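You operate a simulated robot arm through the tools that you are given. There is no shell and no other tool. Be economical: measure what you need, move in short steps, check, and stop when the job is done.

You are at the controls of a simulated robot arm. One attempt, no reset.

## Task
Fetch the seat block and set it on the housing station. Switch the brake lever on. Put the sachet labelled "damp" from the kit station on the green pad. Fetch the sanding block and set it on the top of the air cabinet. Open the sleeves drawer, take the short box on the top of the hose table and put it away in the inside of the sleeves drawer and shut the drawer again. Fetch the size rack and set it on the valve station. Open the spares drawer, take the grey elbow block and put it in the inside of the spares drawer, then shut the drawer. Close the thirty mm drawer. Push the jig drawer shut. Open the rule stop. Any order will do.

The check looks at the end state, three seconds after you hand in, the way a careful person would. Anything else that was tipped, shoved, dropped, spilled or broken makes it a failure.

## Robot
A 7-joint arm with a fingered hand on a trunk, on a base that drives. Base frame: it is fixed to the floor where the robot stands at the start and does not move with it; the origin is under the middle of the robot, x ahead of it, y to its left, z up. Lengths are in m, angles in rad, forces in N, time in s.
With the tool pointing down near the work surface it reaches from about 0.34 to 0.76 m from the robot's upright axis, wherever it stands. Its first joint turns from -2.897 to 2.897 rad. Places, roughly: brake lever [-1.2, -0.2, 0.8]; green pad (8x9x3 cm) [1.8, -5.5, 0.8]; grey elbow block [-1.25, -6, 0.75]; housing station [0.6, -2.9, 0.8]; inside of the sleeves drawer [4, -0.1, 0.6]; inside of the spares drawer [1.8, -5.6, 0.6]; jig drawer [-1.1, -2.6, 0.7]; rule stop [3.7, -4.8, 0.7]; sachet [1.75, -5.25, 0.75]; sanding block (5x10x4 cm) [0.7, 3.9, 0.8]; short box [4.25, -1, 0.75]; size rack [-1.5, -5.75, 0.75]; sleeves drawer [4, -0.1, 0.7]; spares drawer [1.8, -5.6, 0.6]; thirty mm drawer [1.7, -5.1, 0.9]; top of the air cabinet [-1, 5.4, 1.2]; valve station [0.6, -4.7, 0.8]. Payload 4 kg.
The tool frame sits at the grasp point between the pads (the TCP): z along the fingers, y along the line on which they close. The tips reach 0.026 m beyond it. The gripper opens to 0.132 m. The gripper's body begins 0.073 m behind the TCP. The gripper is a hand of 4 fingers: y runs from the thumb to the fingers, the wrist lies at [0, 0, -0.239] in the tool frame.
Orientation is told as [roll, pitch, yaw] about the base's x, y, z axes, in that order, counted from this pose: with the fingers straight down and closing along the base's y, the tool's x points along the base's -x, its y along +y and its z along -z.

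## Interface
- The arm moves only by the tool apply_moves. Its argument "steps" is a list of rows, each a list of 2 entries, a list of its own where there are three numbers: the shift along the base's x, y, z in m, then the turn, a rotation vector about the base's x, y, z in degrees. In form: [[[dx, dy, dz], [rx, ry, rz]], ...]. A call has 1 to 20 rows; each row is the pose to reach, as a shift and turn from the pose commanded when the call began. Rows are played at 5 a second. More than 0.05 m and 0.15 rad between two rows, and nothing of the call is played. A pose out of reach is approached as far as the arm can. The call stops where the force on the tool passes 40 N (or 10 N more than at its start, if that is more) or the arm is blocked; 0.2 s more then pass. In this call time passes only in rows, and 0.2 s behind the last. The reply holds the time, the measured pose of the TCP, the force on the tool along the base axes, the opening and the grip force, in the units named above and with some noise, with the torque about the TCP (base axes, N m) and any sound that the robot's microphone picked up.
- Cameras (640 x 400 px; columns grow to the right, rows downward): "scene" is now at [-0.0579, 0.0826, 1.5106]; the picture's right is [-1.00, -0.03, 0.00], its down [-0.03, 0.84, -0.54] and it looks along [0.02, -0.54, -0.84] (base axes); focal length 214 px, centre (320, 200). "wrist" rides on the gripper at [0.068, 0.002, -0.097] in the tool frame; the picture's right is [-0.02, 1.00, 0.00], its down [-0.82, -0.02, -0.58] and it looks along [-0.58, -0.01, 0.82] (tool axes); focal length 270 px, centre (320, 200). There is no depth. A picture from a camera that has moved, and an enlarged one, comes with that camera's place and axes in the base frame and with its lens.
- get_image(camera): a new picture of that camera. The clock stands still meanwhile.
- lift_body(by): slides the trunk up (or, below 0, down) by that many m; the arm and the scene camera ride with it, the base frame stays. It gives what a move gives, with no picture.
- drive_base(legs): drives the robot by 1 to 6 legs, each [ahead, turn to the left] in m and rad, along the robot's own axes; the way and the turn of a leg run together, so that a leg with both is an arc; at most 1.5 m and 3.142 rad a leg. The arm and the cameras ride along, it lands a little off, and it stops where it bumps. It gives what a move gives.
- set_fingers(finger1, finger2, finger3, thumb_bend): sets how far each is bent, from 0 (flat) to 1 (curled in); at 0.3 the hand is open as for a grip, at 0.7 the pads meet at the TCP. One left out holds its place. A second passes; each finger stops where it meets its share of the squeeze, and holds until it gets a number again. It is the only way to open and close the hand. It gives what a move gives, with no picture; readings hold the bend of each and the force on the fingers (four entries, about 0 where the hand has none), thumb and palm.
- turn_head(pan, tilt): turns the head with the scene camera to pan (to the left, within 2.705 rad either way) and tilt (down, from -0.506 to 1.204), counted from straight ahead of the robot. It gives what a move gives.
- enlarge(camera, box): a new picture of the part [left, top, right, bottom] of that camera's present view, enlarged. The clock stands still meanwhile.
- hand_in(): hands the job in; it is judged then, once.

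Work in short steps. Places have to be worked out from the pictures, the camera data and where the tool is seen: move nearer, look again, correct. Check each grasp and each placing, and mend what went wrong. You have 525 turns and 308 pictures in all, those below and enlarged ones among them. Open the gripper and draw the arm clear of the work before you hand the job in, unless the task says otherwise; then end with one line.

The tools are called after ">>>" as a command line: name --argument value ..., lists and objects as JSON in quotes. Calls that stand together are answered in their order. apply_moves: Moves the arm, as the interface text tells. Its arguments: {"type":"object","properties":{"steps":{"type":"array","items":{"type":"array"}}},"required":["steps"]} The other tools are called the same way: lift_body (by) slides the trunk up or down; set_fingers (finger1, finger2, finger3, thumb_bend) moves the fingers one by one; drive_base (legs) drives the base; turn_head (pan, tilt) turns the head that bears the scene camera; get_image (camera) takes a picture; enlarge (camera, box) takes an enlarged picture of a part of a camera's view; hand_in () hands the job in.

At the start:

```text
clock: 0.0
position: [-0.3647, -0.1956, 1.1862]
orientation: [0.0, 0.0, -0.001]
wrist_force: [0.3, 0.1, -0.2]
torque: [-0.02, 0.03, 0.02]
grip_width: 0.1319
grip_force: 0.1
shape: jaw
bend: [0.3, 0.3, 0.3, 0.3]
finger forces: [0.0, 0.0, 0.0, 0.0, 0.1, 0.1]
trunk travel left (down, up): [-0.5, 0.09]
robot x, y, heading: [0.0011, -0.0021, 0.004]
head pan, tilt: [-1.541, 0.998]
```

scene: 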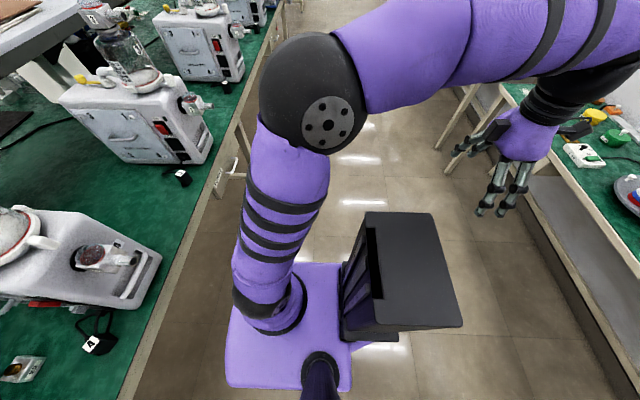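
wrist: 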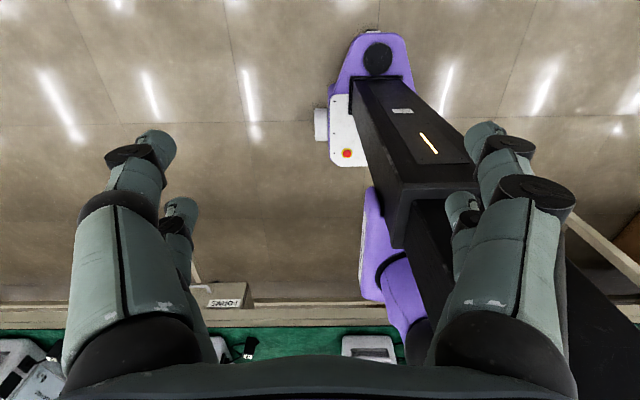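

I start by surveying the room, turning the head to look ahead and around.

>>> turn_head --pan 0 --tilt 0.5

>>> get_image --camera "scene"

>>> turn_head --pan -1.3 --tilt 0.4

>>> get_image --camera "scene"

>>> turn_head --pan -2.6 --tilt 0.5

>>> get_image --camera "scene"

>>> turn_head --pan 1.3 --tilt 0.4

>>> get_image --camera "scene"

>>> turn_head --pan 2.6 --tilt 0.5

>>> get_image --camera "scene"

```text
clock: 1.6
position: [-0.3637, -0.1956, 1.1848]
orientation: [0.001, -0.001, 0.001]
wrist_force: [-0.6, 0.8, 0.5]
torque: [0.0, 0.03, -0.02]
grip_width: 0.1323
grip_force: 0.0
shape: jaw
bend: [0.3, 0.3, 0.3, 0.3]
finger forces: [0.0, 0.1, 0.1, 0.0, 0.0, 0.0]
trunk travel left (down, up): [-0.5, 0.09]
robot x, y, heading: [0.0002, -0.0015, -0.0]
head pan, tilt: [0.0, 0.499]
```

```text
305 pictures are left
camera scene: at [0.031, 0.1523, 1.5515], right [0.0, -1.0, 0.0], down [-0.48, 0.0, -0.88], along [0.88, 0.0, -0.48], focal length 214 px, centre (320, 200)
```

scene: 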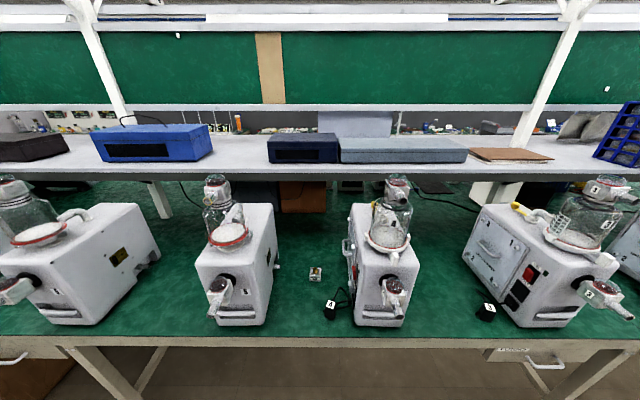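

```text
clock: 3.1
position: [-0.3641, -0.195, 1.1855]
orientation: [0.001, 0.0, 0.002]
wrist_force: [0.5, -0.6, 0.9]
torque: [-0.03, -0.01, -0.01]
grip_width: 0.1319
grip_force: 0.0
shape: jaw
bend: [0.3, 0.3, 0.3, 0.3]
finger forces: [0.0, 0.0, 0.0, 0.1, 0.2, 0.0]
trunk travel left (down, up): [-0.5, 0.09]
robot x, y, heading: [-0.0013, 0.0004, 0.002]
head pan, tilt: [-1.3, 0.4]
```

```text
304 pictures are left
camera scene: at [-0.0352, 0.0631, 1.5607], right [-0.96, -0.27, 0.0], down [-0.1, 0.37, -0.92], along [0.25, -0.89, -0.39], focal length 214 px, centre (320, 200)
```

scene: 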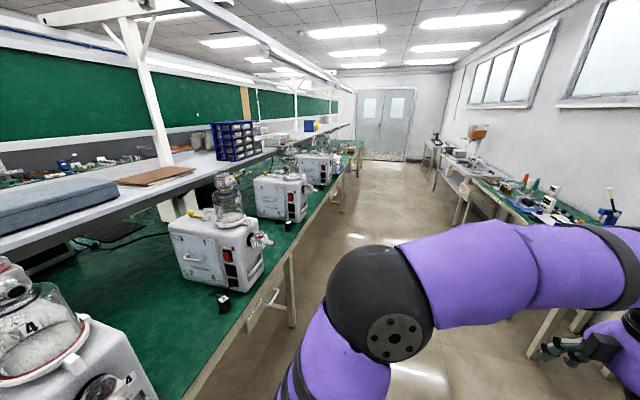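

```text
clock: 4.6
position: [-0.3639, -0.1958, 1.1853]
orientation: [-0.002, -0.001, 0.003]
wrist_force: [0.2, 0.2, -0.5]
torque: [-0.02, 0.02, 0.01]
grip_width: 0.1318
grip_force: 0.0
shape: jaw
bend: [0.3, 0.3, 0.3, 0.3]
finger forces: [0.0, 0.0, 0.1, 0.1, 0.0, 0.1]
trunk travel left (down, up): [-0.5, 0.09]
robot x, y, heading: [0.0015, -0.0001, -0.003]
head pan, tilt: [-2.601, 0.499]
```

```text
303 pictures are left
camera scene: at [-0.138, 0.1054, 1.5515], right [-0.52, 0.86, 0.0], down [0.41, 0.25, -0.88], along [-0.75, -0.45, -0.48], focal length 214 px, centre (320, 200)
```

scene: 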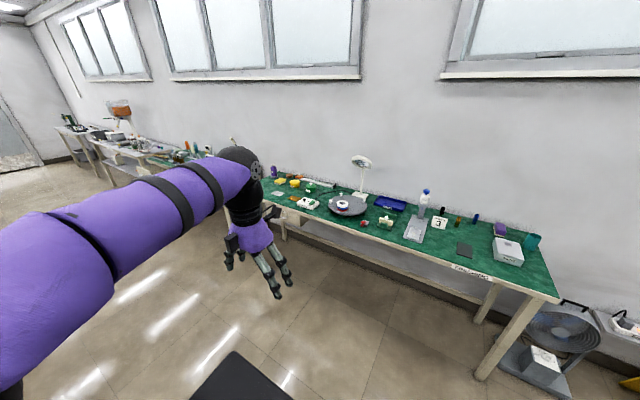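

```text
clock: 7.8
position: [-0.3632, -0.195, 1.1851]
orientation: [-0.001, 0.001, -0.001]
wrist_force: [-0.1, -0.5, -0.3]
torque: [-0.02, 0.0, 0.0]
grip_width: 0.132
grip_force: 0.0
shape: jaw
bend: [0.3, 0.3, 0.3, 0.3]
finger forces: [0.0, 0.1, 0.0, 0.1, 0.0, 0.0]
trunk travel left (down, up): [-0.5, 0.09]
robot x, y, heading: [-0.0001, -0.0015, 0.001]
head pan, tilt: [1.3, 0.4]
```

```text
302 pictures are left
camera scene: at [-0.0352, 0.2416, 1.5607], right [0.96, -0.27, 0.0], down [-0.1, -0.37, -0.92], along [0.25, 0.89, -0.39], focal length 214 px, centre (320, 200)
```

scene: 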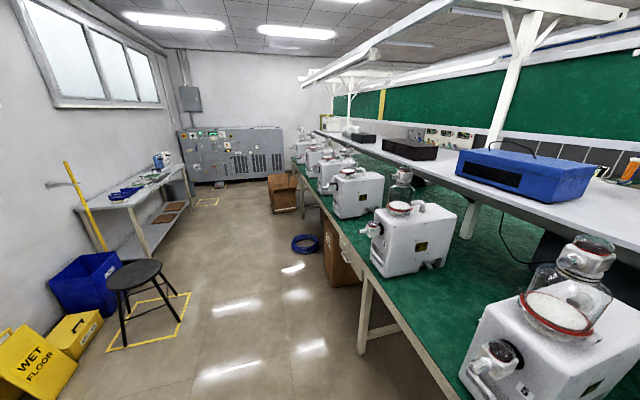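

```text
clock: 9.2
position: [-0.3647, -0.195, 1.1856]
orientation: [0.0, 0.001, 0.003]
wrist_force: [-0.6, -0.6, 0.3]
torque: [0.0, 0.0, -0.02]
grip_width: 0.1319
grip_force: 0.1
shape: jaw
bend: [0.3, 0.3, 0.3, 0.3]
finger forces: [0.0, 0.1, 0.1, 0.0, 0.0, 0.1]
trunk travel left (down, up): [-0.5, 0.09]
robot x, y, heading: [0.0015, -0.0021, 0.001]
head pan, tilt: [2.601, 0.499]
```

```text
301 pictures are left
camera scene: at [-0.138, 0.1992, 1.5515], right [0.52, 0.86, 0.0], down [0.41, -0.25, -0.88], along [-0.75, 0.45, -0.48], focal length 214 px, centre (320, 200)
```

scene: 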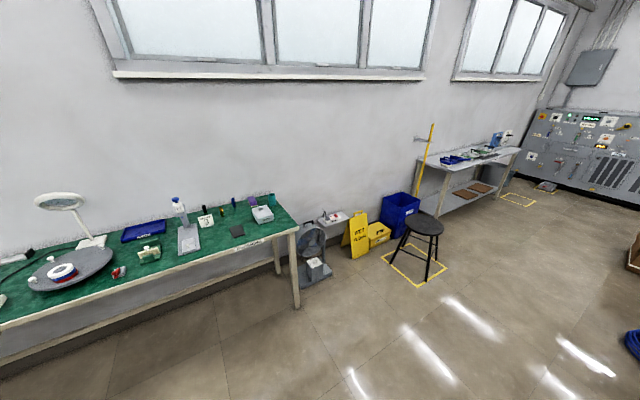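

The room is long; the brake lever should be on the bench behind me. I look there closely.

>>> turn_head --pan -2.7 --tilt 0.6

>>> enlarge --camera "scene" --box '[200, 80, 560, 305]'

```text
clock: 13.4
position: [-0.3645, -0.1959, 1.184]
orientation: [0.0, 0.0, 0.003]
wrist_force: [-0.1, -0.1, -0.2]
torque: [-0.03, 0.01, 0.0]
grip_width: 0.132
grip_force: 0.1
shape: jaw
bend: [0.3, 0.3, 0.3, 0.3]
finger forces: [0.1, 0.1, 0.0, 0.1, 0.1, 0.0]
trunk travel left (down, up): [-0.5, 0.09]
robot x, y, heading: [0.0026, -0.0004, -0.001]
head pan, tilt: [-2.7, 0.6]
```

```text
1.78 times, centred on (380, 192) of scene
camera zoom: at [-0.1399, 0.1145, 1.5425], right [-0.43, 0.9, 0.0], down [0.51, 0.24, -0.83], along [-0.75, -0.35, -0.56], focal length 381 px, centre (213, 213)
```

zoom: 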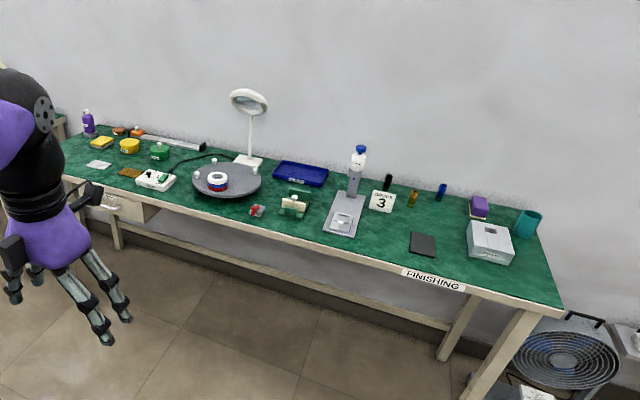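

The brake lever seems to be the small red thing beside the turntable. I zoom in on it.

>>> enlarge --camera "scene" --box '[315, 165, 395, 215]'

>>> enlarge --camera "scene" --box '[235, 130, 335, 193]'

>>> enlarge --camera "scene" --box '[380, 150, 540, 250]'

```text
8.00 times, centred on (355, 190) of scene
camera zoom: at [-0.1399, 0.1145, 1.5425], right [-0.43, 0.9, 0.0], down [0.51, 0.24, -0.83], along [-0.75, -0.35, -0.56], focal length 1716 px, centre (40, 280)
```

zoom: 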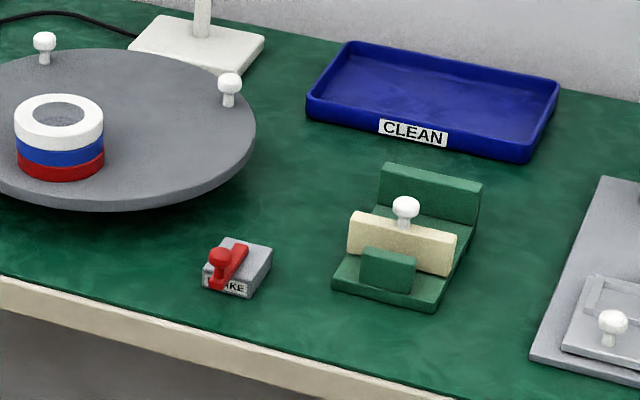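

```text
6.35 times, centred on (285, 162) of scene
camera zoom: at [-0.1399, 0.1145, 1.5425], right [-0.43, 0.9, 0.0], down [0.51, 0.24, -0.83], along [-0.75, -0.35, -0.56], focal length 1362 px, centre (542, 444)
```

zoom: 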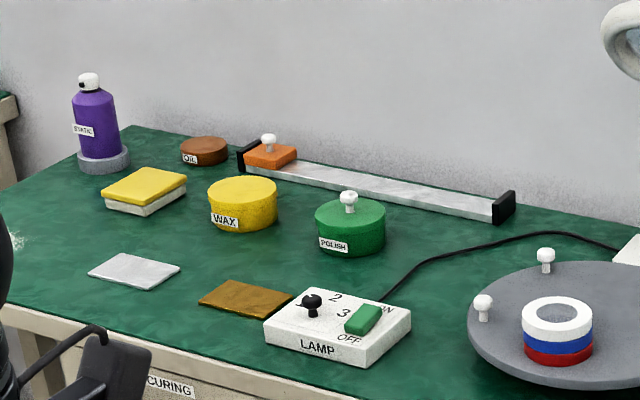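

```text
4.00 times, centred on (460, 200) of scene
camera zoom: at [-0.1399, 0.1145, 1.5425], right [-0.43, 0.9, 0.0], down [0.51, 0.24, -0.83], along [-0.75, -0.35, -0.56], focal length 858 px, centre (-240, 200)
```

zoom: 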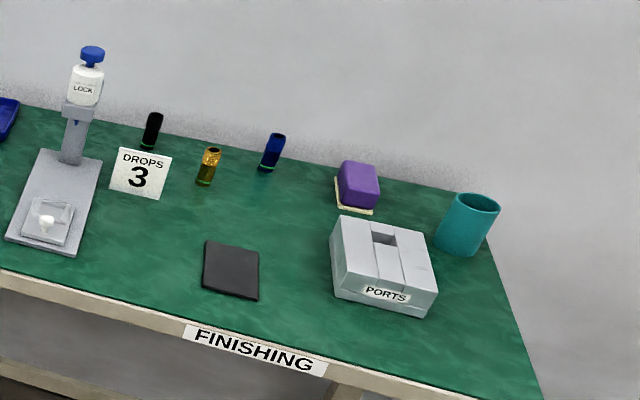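

The lever sits near the bench edge around (-1.21, -0.22). I back up 0.6 m toward it.

>>> drive_base --legs '[[-0.6, 0]]'

>>> get_image --camera "scene"

>>> get_image --camera "wrist"

```text
clock: 16.6
position: [-0.9426, -0.173, 1.1841]
orientation: [0.0, 0.001, -0.034]
wrist_force: [0.3, 0.2, 0.3]
torque: [-0.01, 0.01, 0.04]
grip_width: 0.132
grip_force: 0.1
shape: jaw
bend: [0.3, 0.3, 0.3, 0.3]
finger forces: [0.0, 0.0, 0.0, 0.0, 0.1, 0.0]
trunk travel left (down, up): [-0.5, 0.09]
robot x, y, heading: [-0.5698, 0.0104, -0.037]
head pan, tilt: [-2.7, 0.6]
```

```text
296 pictures are left
camera scene: at [-0.7085, 0.1293, 1.5424], right [-0.4, 0.92, 0.0], down [0.52, 0.22, -0.82], along [-0.76, -0.33, -0.57], focal length 214 px, centre (320, 200)
```

scene: 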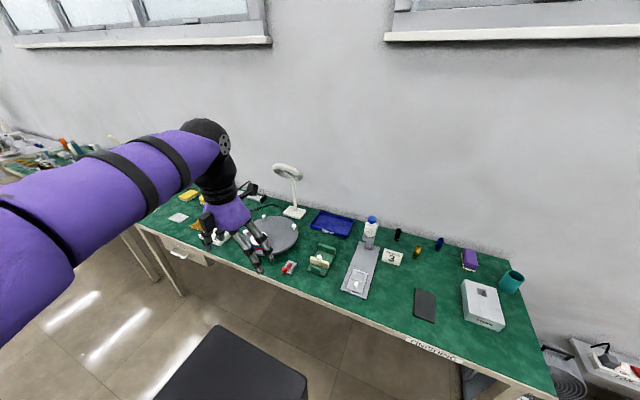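

```text
295 pictures are left
camera wrist: at [-1.0108, -0.1688, 1.2826], right [0.06, 1.0, 0.0], down [0.82, -0.05, 0.58], along [0.58, -0.03, -0.82], focal length 270 px, centre (320, 200)
```

wrist: 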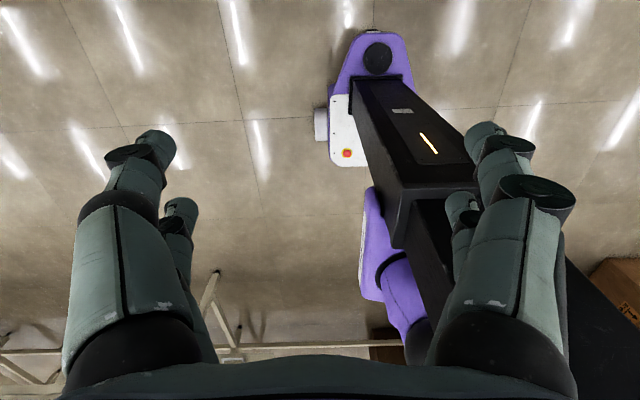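

Now a closer look at the lever from here.

>>> enlarge --camera "scene" --box '[264, 250, 312, 280]'

>>> enlarge --camera "scene" --box '[200, 200, 360, 300]'

```text
13.33 times, centred on (288, 265) of scene
camera zoom: at [-0.7085, 0.1293, 1.5424], right [-0.4, 0.92, 0.0], down [0.52, 0.22, -0.82], along [-0.76, -0.33, -0.57], focal length 2860 px, centre (747, -667)
```

zoom: 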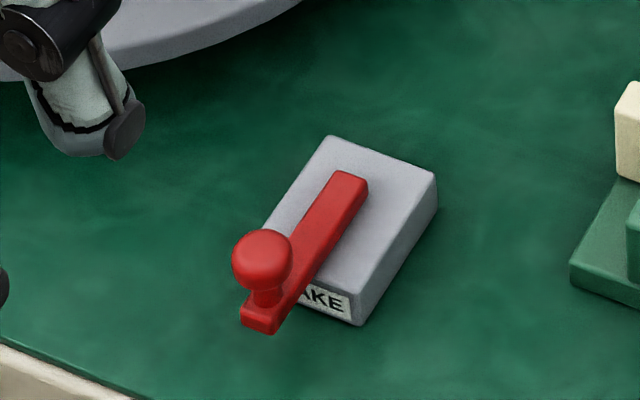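

```text
4.00 times, centred on (280, 250) of scene
camera zoom: at [-0.7085, 0.1293, 1.5424], right [-0.4, 0.92, 0.0], down [0.52, 0.22, -0.82], along [-0.76, -0.33, -0.57], focal length 858 px, centre (480, 0)
```

zoom: 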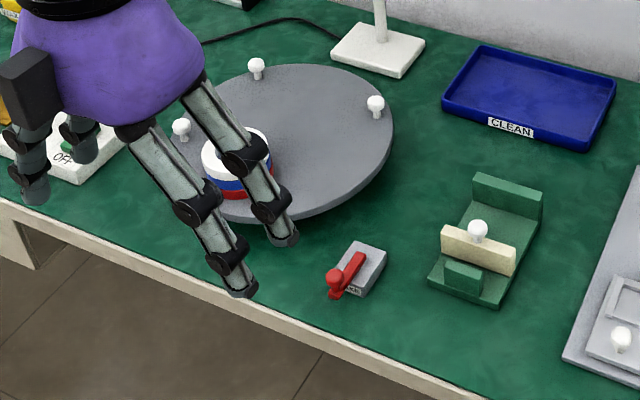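

The lever is a red bar with a knob pivoting on a small block. I turn the robot to face the bench so the arm works ahead with the wrist camera looking forward.

>>> drive_base --legs '[[0.35, 0], [0, 3.14]]'

>>> turn_head --pan 0 --tilt 0.7

>>> get_image --camera "scene"

```text
clock: 26.1
position: [0.1604, 0.1507, 1.1861]
orientation: [0.001, 0.0, 3.035]
wrist_force: [0.8, 0.2, -0.2]
torque: [0.0, 0.02, -0.01]
grip_width: 0.1317
grip_force: 0.1
shape: jaw
bend: [0.3, 0.3, 0.3, 0.3]
finger forces: [0.0, 0.0, 0.1, 0.0, 0.1, 0.1]
trunk travel left (down, up): [-0.5, 0.09]
robot x, y, heading: [-0.2213, -0.0036, 3.034]
head pan, tilt: [-2.7, 0.6]
```

```text
clock: 28.5
position: [0.162, 0.1502, 1.1852]
orientation: [-0.001, -0.001, 3.034]
wrist_force: [-0.9, 0.7, 0.1]
torque: [-0.01, -0.04, 0.01]
grip_width: 0.132
grip_force: 0.1
shape: jaw
bend: [0.3, 0.3, 0.3, 0.3]
finger forces: [0.0, 0.1, 0.0, 0.0, 0.0, 0.0]
trunk travel left (down, up): [-0.5, 0.09]
robot x, y, heading: [-0.2234, -0.0031, 3.028]
head pan, tilt: [0.0, 0.7]
```

```text
292 pictures are left
camera scene: at [-0.2634, -0.1527, 1.5338], right [0.11, 0.99, 0.0], down [0.64, -0.07, -0.76], along [-0.76, 0.08, -0.64], focal length 214 px, centre (320, 200)
```

scene: 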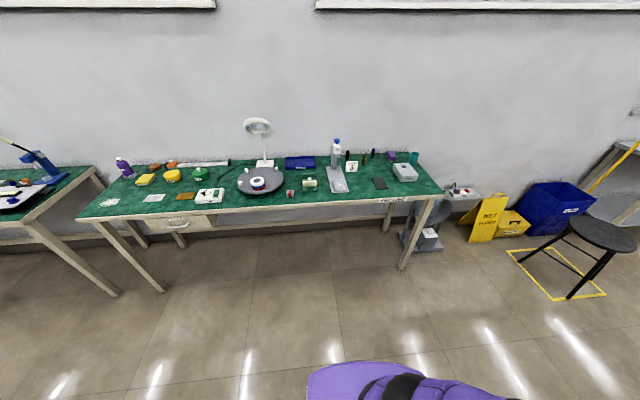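

I sweep the arm around the robot's right side to the front, keeping the hand's orientation (which is right for working ahead).

>>> apply_moves --steps '[[[-0.0211, 0.045, 0], [0, 0, 0]], [[-0.0474, 0.0872, 0], [0, 0, 0]], [[-0.0786, 0.1259, 0], [0, 0, 0]], [[-0.1141, 0.1605, 0], [0, 0, 0]], [[-0.1536, 0.1907, 0], [0, 0, 0]], [[-0.1965, 0.2159, 0], [0, 0, 0]], [[-0.2419, 0.2358, 0], [0, 0, 0]], [[-0.2896, 0.2502, 0], [0, 0, 0]], [[-0.3385, 0.2587, 0], [0, 0, 0]], [[-0.3881, 0.2613, 0], [0, 0, 0]], [[-0.4377, 0.2579, 0], [0, 0, 0]]]'

```text
clock: 30.9
position: [-0.278, 0.4083, 1.1872]
orientation: [-0.001, 0.002, 3.035]
wrist_force: [0.1, 0.9, 0.7]
torque: [-0.01, -0.04, 0.01]
grip_width: 0.1321
grip_force: 0.1
shape: jaw
bend: [0.3, 0.3, 0.3, 0.3]
finger forces: [0.0, 0.0, 0.0, 0.1, 0.1, 0.0]
trunk travel left (down, up): [-0.5, 0.09]
robot x, y, heading: [-0.2253, -0.0, 3.034]
head pan, tilt: [0.0, 0.7]
```

>>> apply_moves --steps '[[[-0.0488, -0.0092, 0], [0, 0, 0]], [[-0.0962, -0.0243, 0], [0, 0, 0]], [[-0.1414, -0.0449, 0], [0, 0, 0]], [[-0.1838, -0.0708, 0], [0, 0, 0]], [[-0.2229, -0.1015, 0], [0, 0, 0]], [[-0.258, -0.1368, 0], [0, 0, 0]], [[-0.2886, -0.176, 0], [0, 0, 0]], [[-0.3142, -0.2185, 0], [0, 0, 0]], [[-0.3346, -0.2637, 0], [0, 0, 0]], [[-0.3494, -0.3111, 0], [0, 0, 0]], [[-0.3585, -0.36, 0], [0, 0, 0]]]'

>>> get_image --camera "scene"

>>> get_image --camera "wrist"

```text
clock: 33.3
position: [-0.5313, 0.1143, 1.1318]
orientation: [-0.002, 0.0, 3.036]
wrist_force: [0.9, 0.1, -0.1]
torque: [-0.04, -0.03, 0.0]
grip_width: 0.1319
grip_force: 0.0
shape: jaw
bend: [0.3, 0.3, 0.3, 0.3]
finger forces: [0.0, 0.1, 0.0, 0.1, 0.1, 0.0]
out of reach, approached as far as the arm can: row 7, 8, 9, 10, 11
trunk travel left (down, up): [-0.5, 0.09]
robot x, y, heading: [-0.2232, -0.0041, 3.03]
head pan, tilt: [0.0, 0.7]
```

```text
291 pictures are left
camera scene: at [-0.2639, -0.1524, 1.5338], right [0.11, 0.99, 0.0], down [0.64, -0.07, -0.76], along [-0.76, 0.08, -0.64], focal length 214 px, centre (320, 200)
```

scene: 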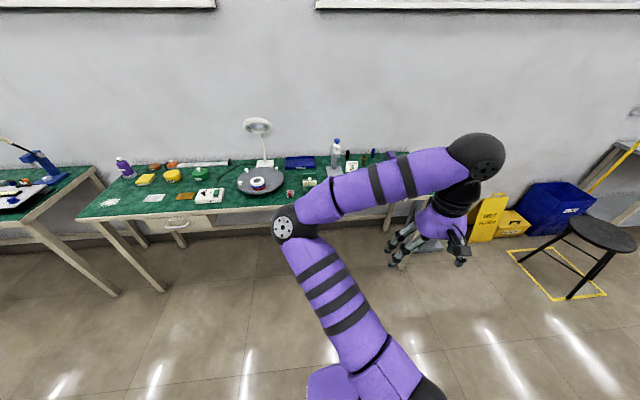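

```text
290 pictures are left
camera wrist: at [-0.4631, 0.106, 1.2291], right [-0.13, -0.99, 0.0], down [-0.81, 0.1, 0.58], along [-0.57, 0.08, -0.82], focal length 270 px, centre (320, 200)
```

wrist: 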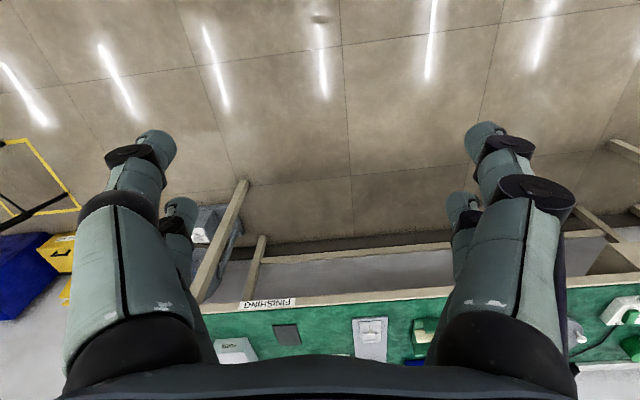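

The arm can't hold this wrist yaw in front; I rotate the hand back toward its natural yaw while moving to the front.

>>> apply_moves --steps '[[[0, 0, 0], [0, 0, 8]], [[0, 0, 0], [0, 0, 16]], [[0, 0, 0], [0, 0, 24]], [[0, 0, 0], [0, 0, 32]], [[0, 0, 0], [0, 0, 40]], [[0, 0, 0], [0, 0, 48]], [[0, 0, 0], [0, 0, 56]], [[0, 0, 0.01], [0, 0, 64]], [[0, -0.01, 0.01], [0, 0, 72]], [[0, -0.02, 0.02], [0, 0, 80]], [[0, -0.03, 0.02], [0, 0, 88]], [[-0.01, -0.04, 0.03], [0, 0, 96]], [[-0.02, -0.05, 0.03], [0, 0, 104]], [[-0.03, -0.06, 0.04], [0, 0, 112]], [[-0.04, -0.07, 0.04], [0, 0, 120]], [[-0.05, -0.08, 0.05], [0, 0, 128]], [[-0.06, -0.09, 0.05], [0, 0, 136]], [[-0.07, -0.1, 0.05], [0, 0, 144]], [[-0.07, -0.1, 0.05], [0, 0, 152]], [[-0.07, -0.1, 0.05], [0, 0, 160]]]'

>>> get_image --camera "scene"

>>> get_image --camera "wrist"

```text
clock: 37.5
position: [-0.6072, 0.0221, 1.1816]
orientation: [0.002, 0.0, -0.454]
wrist_force: [-0.1, -0.2, 0.1]
torque: [0.0, -0.01, -0.02]
grip_width: 0.1321
grip_force: 0.1
shape: jaw
bend: [0.3, 0.3, 0.3, 0.3]
finger forces: [0.1, 0.1, 0.1, 0.0, 0.1, 0.0]
trunk travel left (down, up): [-0.5, 0.09]
robot x, y, heading: [-0.2196, -0.0087, 3.031]
head pan, tilt: [0.0, 0.7]
```

```text
289 pictures are left
camera scene: at [-0.2636, -0.1528, 1.5338], right [0.11, 0.99, 0.0], down [0.64, -0.07, -0.76], along [-0.76, 0.08, -0.64], focal length 214 px, centre (320, 200)
```

scene: 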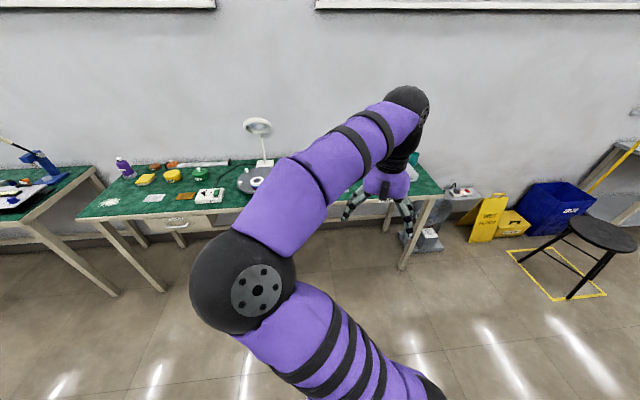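

```text
288 pictures are left
camera wrist: at [-0.6672, 0.0527, 1.2785], right [0.46, 0.89, 0.0], down [0.72, -0.38, 0.58], along [0.51, -0.27, -0.82], focal length 270 px, centre (320, 200)
```

wrist: 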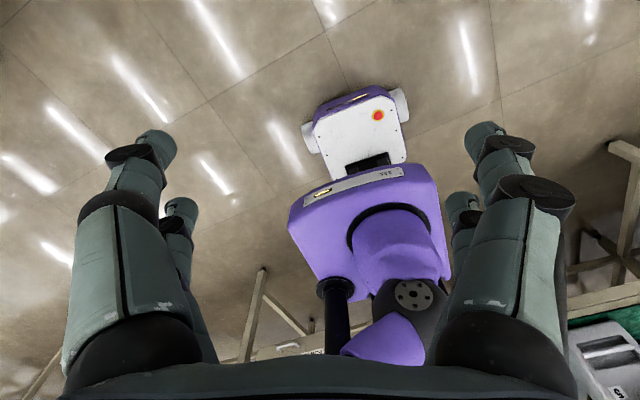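

Posture is good. I drive to stand facing the bench with the lever slightly to my right.

>>> drive_base --legs '[[0, 0.85], [0.58, 0], [0, -0.8]]'

>>> get_image --camera "scene"

>>> get_image --camera "wrist"

```text
clock: 45.0
position: [-1.0019, -0.3711, 1.1817]
orientation: [0.0, 0.0, -0.396]
wrist_force: [0.0, 0.0, 0.3]
torque: [0.01, 0.0, -0.01]
grip_width: 0.1323
grip_force: 0.2
shape: jaw
bend: [0.3, 0.3, 0.3, 0.3]
finger forces: [0.1, 0.1, 0.1, 0.0, 0.1, 0.1]
trunk travel left (down, up): [-0.5, 0.09]
robot x, y, heading: [-0.6137, -0.3747, 3.096]
head pan, tilt: [0.0, 0.7]
```

```text
287 pictures are left
camera scene: at [-0.6483, -0.5246, 1.5338], right [0.05, 1.0, 0.0], down [0.64, -0.03, -0.76], along [-0.76, 0.04, -0.64], focal length 214 px, centre (320, 200)
```

scene: 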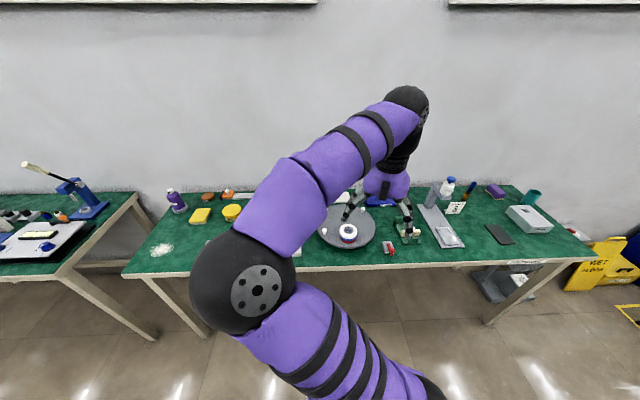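

```text
286 pictures are left
camera wrist: at [-1.0632, -0.3433, 1.2785], right [0.41, 0.91, 0.0], down [0.74, -0.33, 0.58], along [0.53, -0.24, -0.82], focal length 270 px, centre (320, 200)
```

wrist: 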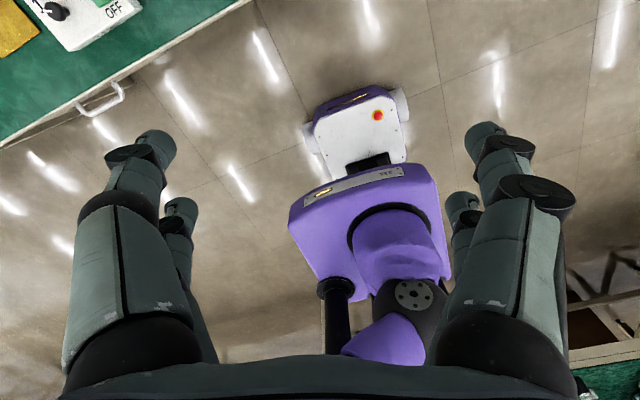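

>>> enlarge --camera "scene" --box '[350, 220, 430, 270]'

>>> enlarge --camera "scene" --box '[374, 236, 406, 256]'

```text
8.00 times, centred on (390, 245) of scene
camera zoom: at [-0.6483, -0.5246, 1.5338], right [0.05, 1.0, 0.0], down [0.64, -0.03, -0.76], along [-0.76, 0.04, -0.64], focal length 1716 px, centre (-240, -160)
```

zoom: 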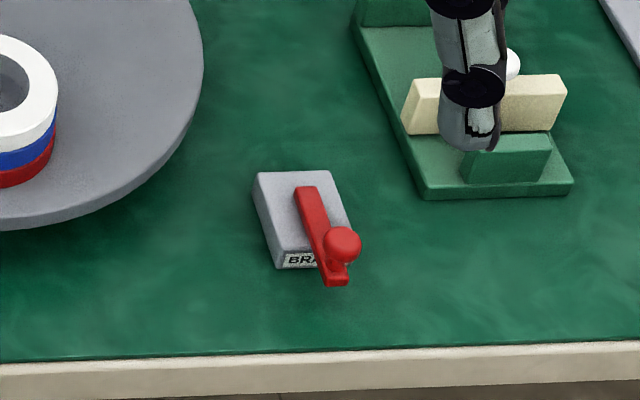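

```text
16.00 times, centred on (390, 246) of scene
camera zoom: at [-0.6483, -0.5246, 1.5338], right [0.05, 1.0, 0.0], down [0.64, -0.03, -0.76], along [-0.76, 0.04, -0.64], focal length 3432 px, centre (-800, -536)
```

zoom: 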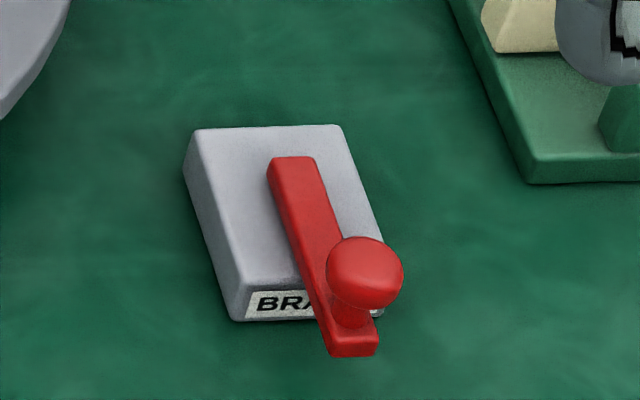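

The bar and knob lie level over the block's front. I want a side view, so I bring the wrist camera above/behind it.

>>> apply_moves --steps '[[[-0.036, 0.031, 0], [0, 0, 0]], [[-0.072, 0.062, 0], [0, 0, 0]], [[-0.108, 0.093, 0], [0, 0, 0]], [[-0.144, 0.124, 0], [0, 0, 0]], [[-0.18, 0.155, 0], [0, 0, 0]], [[-0.216, 0.186, 0], [0, 0, 0]], [[-0.25, 0.22, 0], [0, 0, 0]], [[-0.25, 0.22, -0.045], [0, 0, 0]], [[-0.25, 0.22, -0.09], [0, 0, 0]], [[-0.25, 0.22, -0.13], [0, 0, 0]]]'

>>> get_image --camera "wrist"

>>> get_image --camera "scene"

```text
clock: 47.2
position: [-1.251, -0.1504, 1.0509]
orientation: [0.0, 0.0, -0.397]
wrist_force: [-0.6, 0.0, -0.4]
torque: [0.04, 0.01, 0.02]
grip_width: 0.132
grip_force: 0.1
shape: jaw
bend: [0.3, 0.3, 0.3, 0.3]
finger forces: [0.1, 0.0, 0.0, 0.0, 0.0, 0.0]
out of reach, approached as far as the arm can: row 7
trunk travel left (down, up): [-0.5, 0.09]
robot x, y, heading: [-0.6115, -0.3762, 3.094]
head pan, tilt: [0.0, 0.7]
```

```text
283 pictures are left
camera wrist: at [-1.3125, -0.1228, 1.1477], right [0.41, 0.91, 0.0], down [0.74, -0.33, 0.58], along [0.53, -0.24, -0.82], focal length 270 px, centre (320, 200)
```

wrist: 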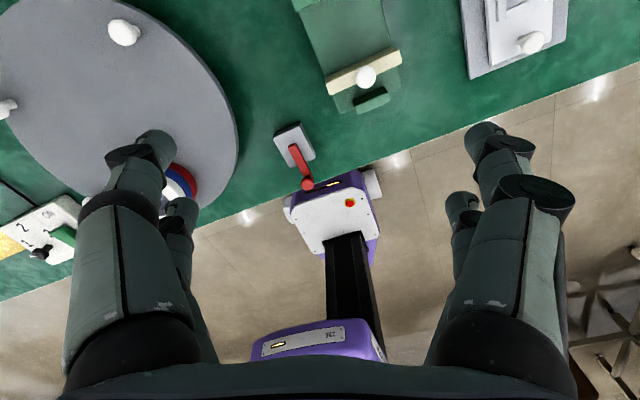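

```text
282 pictures are left
camera scene: at [-0.6486, -0.5246, 1.5337], right [0.05, 1.0, 0.0], down [0.64, -0.03, -0.76], along [-0.76, 0.04, -0.64], focal length 214 px, centre (320, 200)
```

scene: 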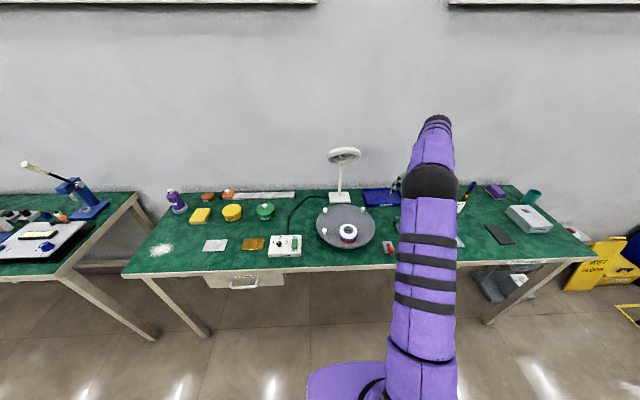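

>>> enlarge --camera "wrist" --box '[260, 115, 340, 195]'

```text
5.00 times, centred on (300, 155) of wrist
camera zoom: at [-1.3125, -0.1228, 1.1477], right [0.41, 0.91, 0.0], down [0.74, -0.33, 0.58], along [0.53, -0.24, -0.82], focal length 1351 px, centre (420, 425)
```

zoom: 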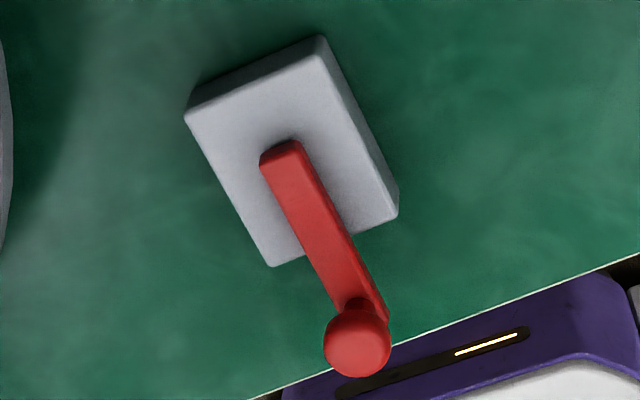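

Triangulation gives the knob at about (-1.147, -0.215, 0.845), the bar lying flat on the block (pivot near its back end, probably vertical axis). I position above the knob with the jaw closing along y and narrow the fingers.

>>> apply_moves --steps '[[[0.035, -0.02, 0], [0, 0, 7]], [[0.07, -0.043, 0], [0, 0, 14]], [[0.104, -0.065, 0], [0, 0, 21]], [[0.104, -0.065, -0.04], [0, 0, 22.7]], [[0.104, -0.065, -0.08], [0, 0, 22.7]], [[0.104, -0.065, -0.1], [0, 0, 22.7]]]'

>>> set_fingers --finger1 0.57 --finger2 0.57 --finger3 0.57 --thumb_bend 0.57

>>> get_image --camera "wrist"

```text
clock: 48.6
position: [-1.1511, -0.215, 0.9532]
orientation: [0.0, -0.001, -0.001]
wrist_force: [-0.8, -0.7, -0.6]
torque: [0.0, 0.01, -0.02]
grip_width: 0.1319
grip_force: 0.1
shape: jaw
bend: [0.3, 0.3, 0.3, 0.3]
finger forces: [0.0, 0.0, 0.0, 0.0, 0.0, 0.1]
trunk travel left (down, up): [-0.5, 0.09]
robot x, y, heading: [-0.6146, -0.3748, 3.093]
head pan, tilt: [0.0, 0.7]
```

```text
clock: 49.6
position: [-1.1516, -0.215, 0.9533]
orientation: [-0.001, 0.0, -0.001]
wrist_force: [-0.1, -1.4, 0.5]
torque: [0.0, -0.03, 0.03]
grip_width: 0.0462
grip_force: 0.2
shape: fingers
bend: [0.56, 0.56, 0.56, 0.56]
finger forces: [0.0, 0.1, 0.0, 0.1, 0.0, 0.0]
trunk travel left (down, up): [-0.5, 0.09]
robot x, y, heading: [-0.6132, -0.3748, 3.094]
head pan, tilt: [0.0, 0.7]
```

```text
280 pictures are left
camera wrist: at [-1.2185, -0.2135, 1.0497], right [0.03, 1.0, 0.0], down [0.82, -0.02, 0.58], along [0.58, -0.01, -0.82], focal length 270 px, centre (320, 200)
```

wrist: 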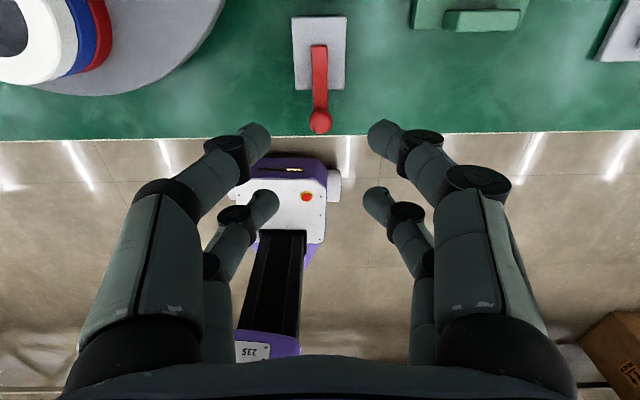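

Fingers come in two pairs at tool x ≈ ±0.02; I align the outer pair with the knob and descend straddling it.

>>> apply_moves --steps '[[[0.023, 0, 0], [0, 0, 0]], [[0.023, 0, -0.04], [0, 0, 0]], [[0.023, 0, -0.075], [0, 0, 0]], [[0.023, 0, -0.1], [0, 0, 0]]]'

>>> get_image --camera "wrist"

>>> enlarge --camera "scene" --box '[350, 210, 430, 260]'

```text
clock: 50.6
position: [-1.1225, -0.2176, 0.8505]
orientation: [0.0, 0.003, -0.001]
wrist_force: [0.0, -0.9, -0.7]
torque: [0.03, -0.04, 0.01]
grip_width: 0.0463
grip_force: 0.2
shape: fingers
bend: [0.56, 0.56, 0.56, 0.56]
finger forces: [0.0, 0.0, 0.1, 0.0, 0.0, 0.0]
trunk travel left (down, up): [-0.5, 0.09]
robot x, y, heading: [-0.6173, -0.3748, 3.097]
head pan, tilt: [0.0, 0.7]
```

```text
279 pictures are left
camera wrist: at [-1.191, -0.2157, 0.9482], right [0.03, 1.0, 0.0], down [0.82, -0.02, 0.58], along [0.58, -0.01, -0.82], focal length 270 px, centre (320, 200)
```

wrist: 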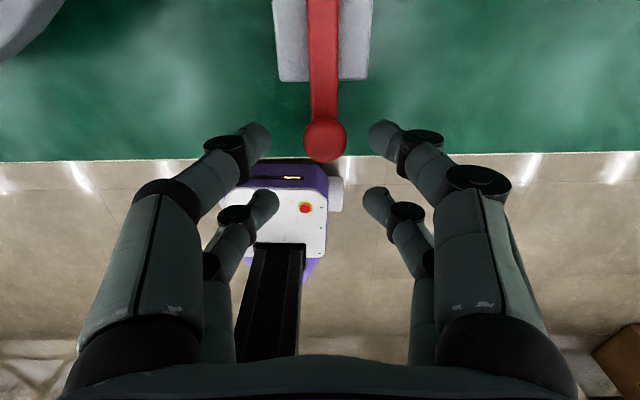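

```text
8.00 times, centred on (390, 235) of scene
camera zoom: at [-0.6484, -0.5245, 1.5338], right [0.05, 1.0, 0.0], down [0.64, -0.03, -0.76], along [-0.76, 0.04, -0.64], focal length 1716 px, centre (-240, -80)
```

zoom: 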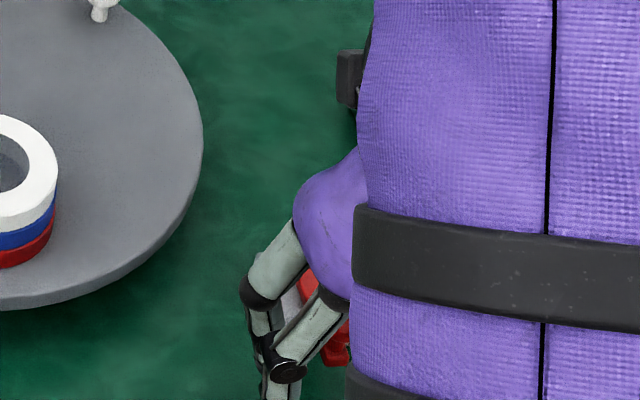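

The knob is straddled. I nudge in +y first and watch force and image.

>>> apply_moves --steps '[[[0, 0.01, 0], [0, 0, 0]], [[0, 0.015, 0], [0, 0, 0]], [[0, 0.02, 0], [0, 0, 0]], [[0, 0.025, 0], [0, 0, 0]], [[0, 0.03, 0], [0, 0, 0]]]'

>>> get_image --camera "wrist"

```text
clock: 51.8
position: [-1.1235, -0.1843, 0.8511]
orientation: [0.0, 0.0, 0.0]
wrist_force: [-0.2, -1.1, -0.9]
torque: [0.02, -0.02, -0.03]
grip_width: 0.0469
grip_force: 0.7
shape: fingers
bend: [0.56, 0.56, 0.56, 0.56]
finger forces: [0.0, 0.0, 0.0, 0.0, 0.4, 0.1]
trunk travel left (down, up): [-0.5, 0.09]
robot x, y, heading: [-0.6131, -0.3742, 3.092]
head pan, tilt: [0.0, 0.7]
```

```text
277 pictures are left
camera wrist: at [-1.1913, -0.1839, 0.949], right [0.03, 1.0, 0.0], down [0.82, -0.02, 0.58], along [0.58, -0.01, -0.82], focal length 270 px, centre (320, 200)
```

wrist: 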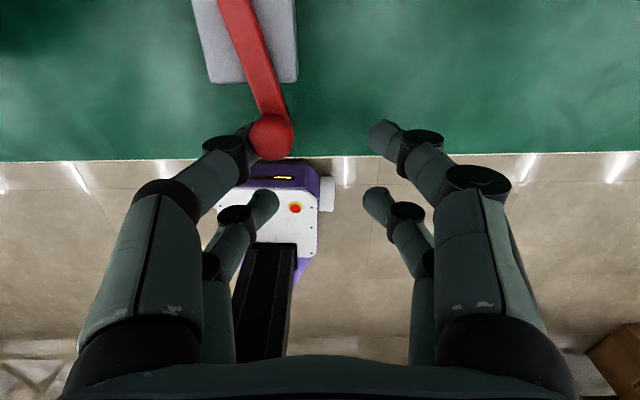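

It swings about a vertical axis. I keep pushing along the arc to find its stop.

>>> apply_moves --steps '[[[-0.003, 0.008, 0], [0, 0, 0]], [[-0.006, 0.014, 0], [0, 0, 0]], [[-0.01, 0.019, 0], [0, 0, 0]], [[-0.014, 0.023, 0], [0, 0, 0]]]'

>>> get_image --camera "wrist"

```text
clock: 52.8
position: [-1.1378, -0.1622, 0.8514]
orientation: [-0.002, 0.0, 0.001]
wrist_force: [2.1, 0.1, -0.2]
torque: [0.02, -0.03, 0.01]
grip_width: 0.0468
grip_force: 0.2
shape: fingers
bend: [0.56, 0.56, 0.56, 0.56]
finger forces: [0.0, 0.0, 0.0, 0.0, 0.7, 0.0]
trunk travel left (down, up): [-0.5, 0.09]
robot x, y, heading: [-0.615, -0.3755, 3.093]
head pan, tilt: [0.0, 0.7]
```

```text
276 pictures are left
camera wrist: at [-1.2058, -0.1607, 0.9488], right [0.03, 1.0, 0.0], down [0.82, -0.02, 0.58], along [0.58, -0.01, -0.82], focal length 270 px, centre (320, 200)
```

wrist: 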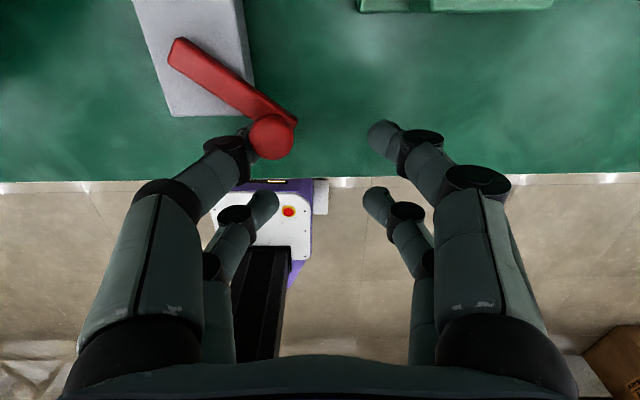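

>>> apply_moves --steps '[[[-0.006, 0.004, 0], [0, 0, 6]], [[-0.012, 0.008, 0], [0, 0, 12]], [[-0.018, 0.011, 0], [0, 0, 18]], [[-0.024, 0.014, 0], [0, 0, 24]], [[-0.029, 0.017, 0], [0, 0, 30]]]'

>>> get_image --camera "wrist"

```text
clock: 54.0
position: [-1.1639, -0.1452, 0.8524]
orientation: [-0.001, -0.004, 0.522]
wrist_force: [19.3, 0.1, 3.1]
torque: [0.04, -0.17, -0.37]
grip_width: 0.0502
grip_force: 11.7
shape: fingers
bend: [0.58, 0.56, 0.56, 0.53]
finger forces: [15.3, 0.0, 0.0, 0.1, 7.2, 0.0]
trunk travel left (down, up): [-0.5, 0.09]
robot x, y, heading: [-0.6152, -0.3706, 3.089]
head pan, tilt: [0.0, 0.7]
```

```text
275 pictures are left
camera wrist: at [-1.2237, -0.1779, 0.9491], right [-0.48, 0.88, 0.0], down [0.72, 0.39, 0.58], along [0.51, 0.27, -0.81], focal length 270 px, centre (320, 200)
```

wrist: 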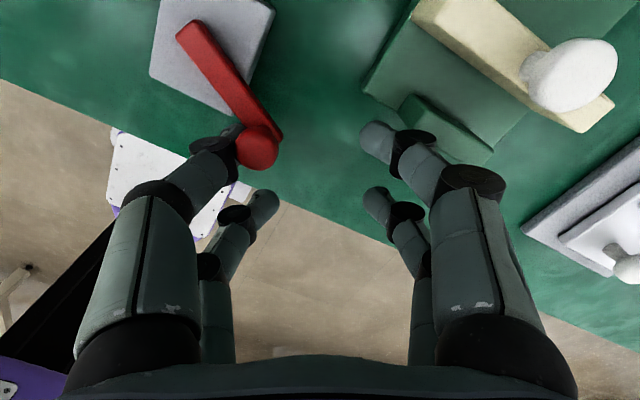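

Force rose to 19 N: either the lever's stop or a finger touching the green clamp. I back off and look.

>>> apply_moves --steps '[[[0.008, -0.004, 0], [0, 0, -6]], [[0.02, 0.006, 0], [0, 0, -6]], [[0.025, 0.008, 0.04], [0, 0, -6]], [[0.025, 0.008, 0.09], [0, 0, -6]], [[0.025, 0.008, 0.14], [0, 0, -6]]]'

>>> get_image --camera "wrist"

>>> enlarge --camera "scene" --box '[350, 200, 460, 270]'

```text
clock: 55.2
position: [-1.1451, -0.1345, 0.9899]
orientation: [-0.001, -0.001, 0.42]
wrist_force: [0.4, -0.4, 0.7]
torque: [0.01, 0.01, -0.04]
grip_width: 0.0459
grip_force: 0.1
shape: fingers
bend: [0.56, 0.56, 0.56, 0.56]
finger forces: [0.0, 0.1, 0.1, 0.0, 0.1, 0.0]
trunk travel left (down, up): [-0.5, 0.09]
robot x, y, heading: [-0.6159, -0.3744, 3.094]
head pan, tilt: [0.0, 0.7]
```

```text
274 pictures are left
camera wrist: at [-1.2076, -0.1608, 1.0864], right [-0.38, 0.92, 0.0], down [0.75, 0.31, 0.58], along [0.53, 0.22, -0.82], focal length 270 px, centre (320, 200)
```

wrist: 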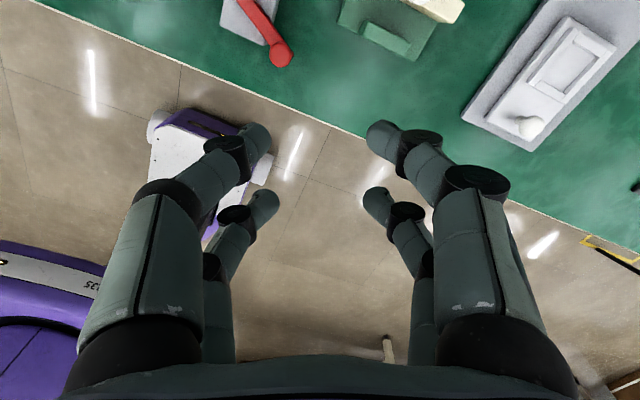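

```text
5.71 times, centred on (405, 235) of scene
camera zoom: at [-0.6483, -0.5245, 1.5338], right [0.05, 1.0, 0.0], down [0.64, -0.03, -0.77], along [-0.76, 0.04, -0.64], focal length 1226 px, centre (-166, 0)
```

zoom: 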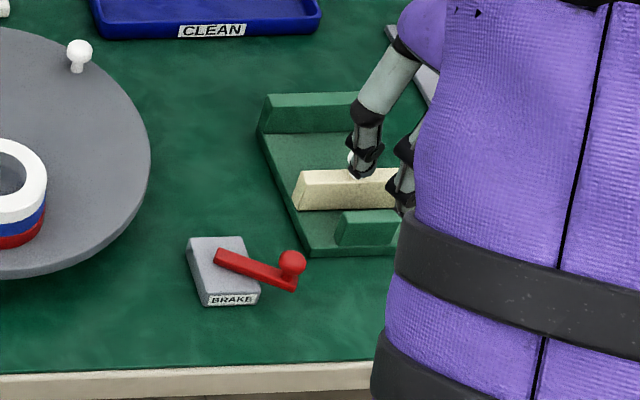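

>>> enlarge --camera "scene" --box '[350, 220, 430, 270]'

```text
8.00 times, centred on (390, 245) of scene
camera zoom: at [-0.6483, -0.5245, 1.5338], right [0.05, 1.0, 0.0], down [0.64, -0.03, -0.77], along [-0.76, 0.04, -0.64], focal length 1716 px, centre (-240, -160)
```

zoom: 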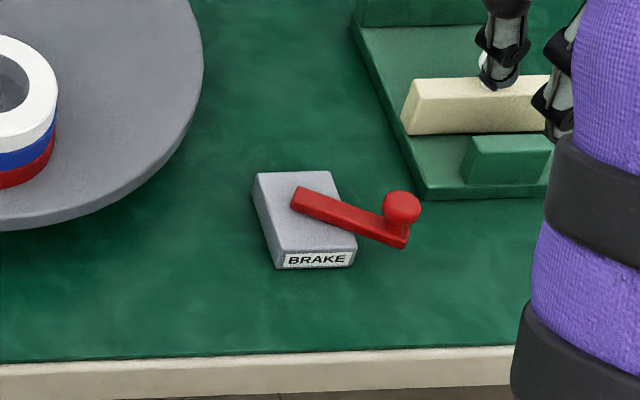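

The lever now rests against a stop ~57° round and the clamp is unmoved: the brake should be on. I retract the arm to a carry pose.

>>> apply_moves --steps '[[[0.02, -0.02, 0.05], [0, 0, -4]], [[0.04, -0.05, 0.1], [0, 0, -8]], [[0.06, -0.08, 0.14], [0, 0, -12]], [[0.08, -0.11, 0.17], [0, 0, -18]], [[0.1, -0.15, 0.19], [0, 0, -24]], [[0.12, -0.19, 0.19], [0, 0, -27]]]'

>>> drive_base --legs '[[-0.27, 0], [0, 1.57], [1.3, 0]]'

>>> turn_head --pan 0 --tilt 0.5

>>> get_image --camera "scene"

```text
refused: row 1 steps farther than a row can; nothing moved
```

```text
clock: 66.9
position: [-0.709, -2.1983, 0.9887]
orientation: [0.0, -0.001, 1.959]
wrist_force: [-0.2, 0.3, -0.5]
torque: [0.02, -0.01, 0.0]
grip_width: 0.0455
grip_force: 0.0
shape: fingers
bend: [0.56, 0.56, 0.56, 0.56]
finger forces: [0.0, 0.0, 0.0, 0.0, 0.0, 0.0]
trunk travel left (down, up): [-0.5, 0.09]
robot x, y, heading: [-0.4559, -1.6781, -1.654]
head pan, tilt: [0.0, 0.7]
```

```text
clock: 67.7
position: [-0.7098, -2.1973, 0.9883]
orientation: [0.0, 0.0, 1.961]
wrist_force: [-0.5, 0.4, 0.4]
torque: [0.05, 0.0, 0.04]
grip_width: 0.0454
grip_force: 0.0
shape: fingers
bend: [0.56, 0.56, 0.56, 0.56]
finger forces: [0.0, 0.1, 0.0, 0.0, 0.0, 0.0]
trunk travel left (down, up): [-0.5, 0.09]
robot x, y, heading: [-0.455, -1.6748, -1.648]
head pan, tilt: [0.0, 0.499]
```

```text
271 pictures are left
camera scene: at [-0.3052, -1.719, 1.5515], right [-1.0, 0.08, 0.0], down [0.04, 0.48, -0.88], along [-0.07, -0.87, -0.48], focal length 214 px, centre (320, 200)
```

scene: 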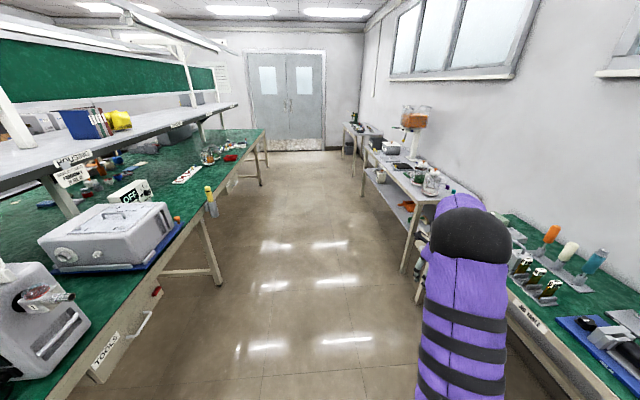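

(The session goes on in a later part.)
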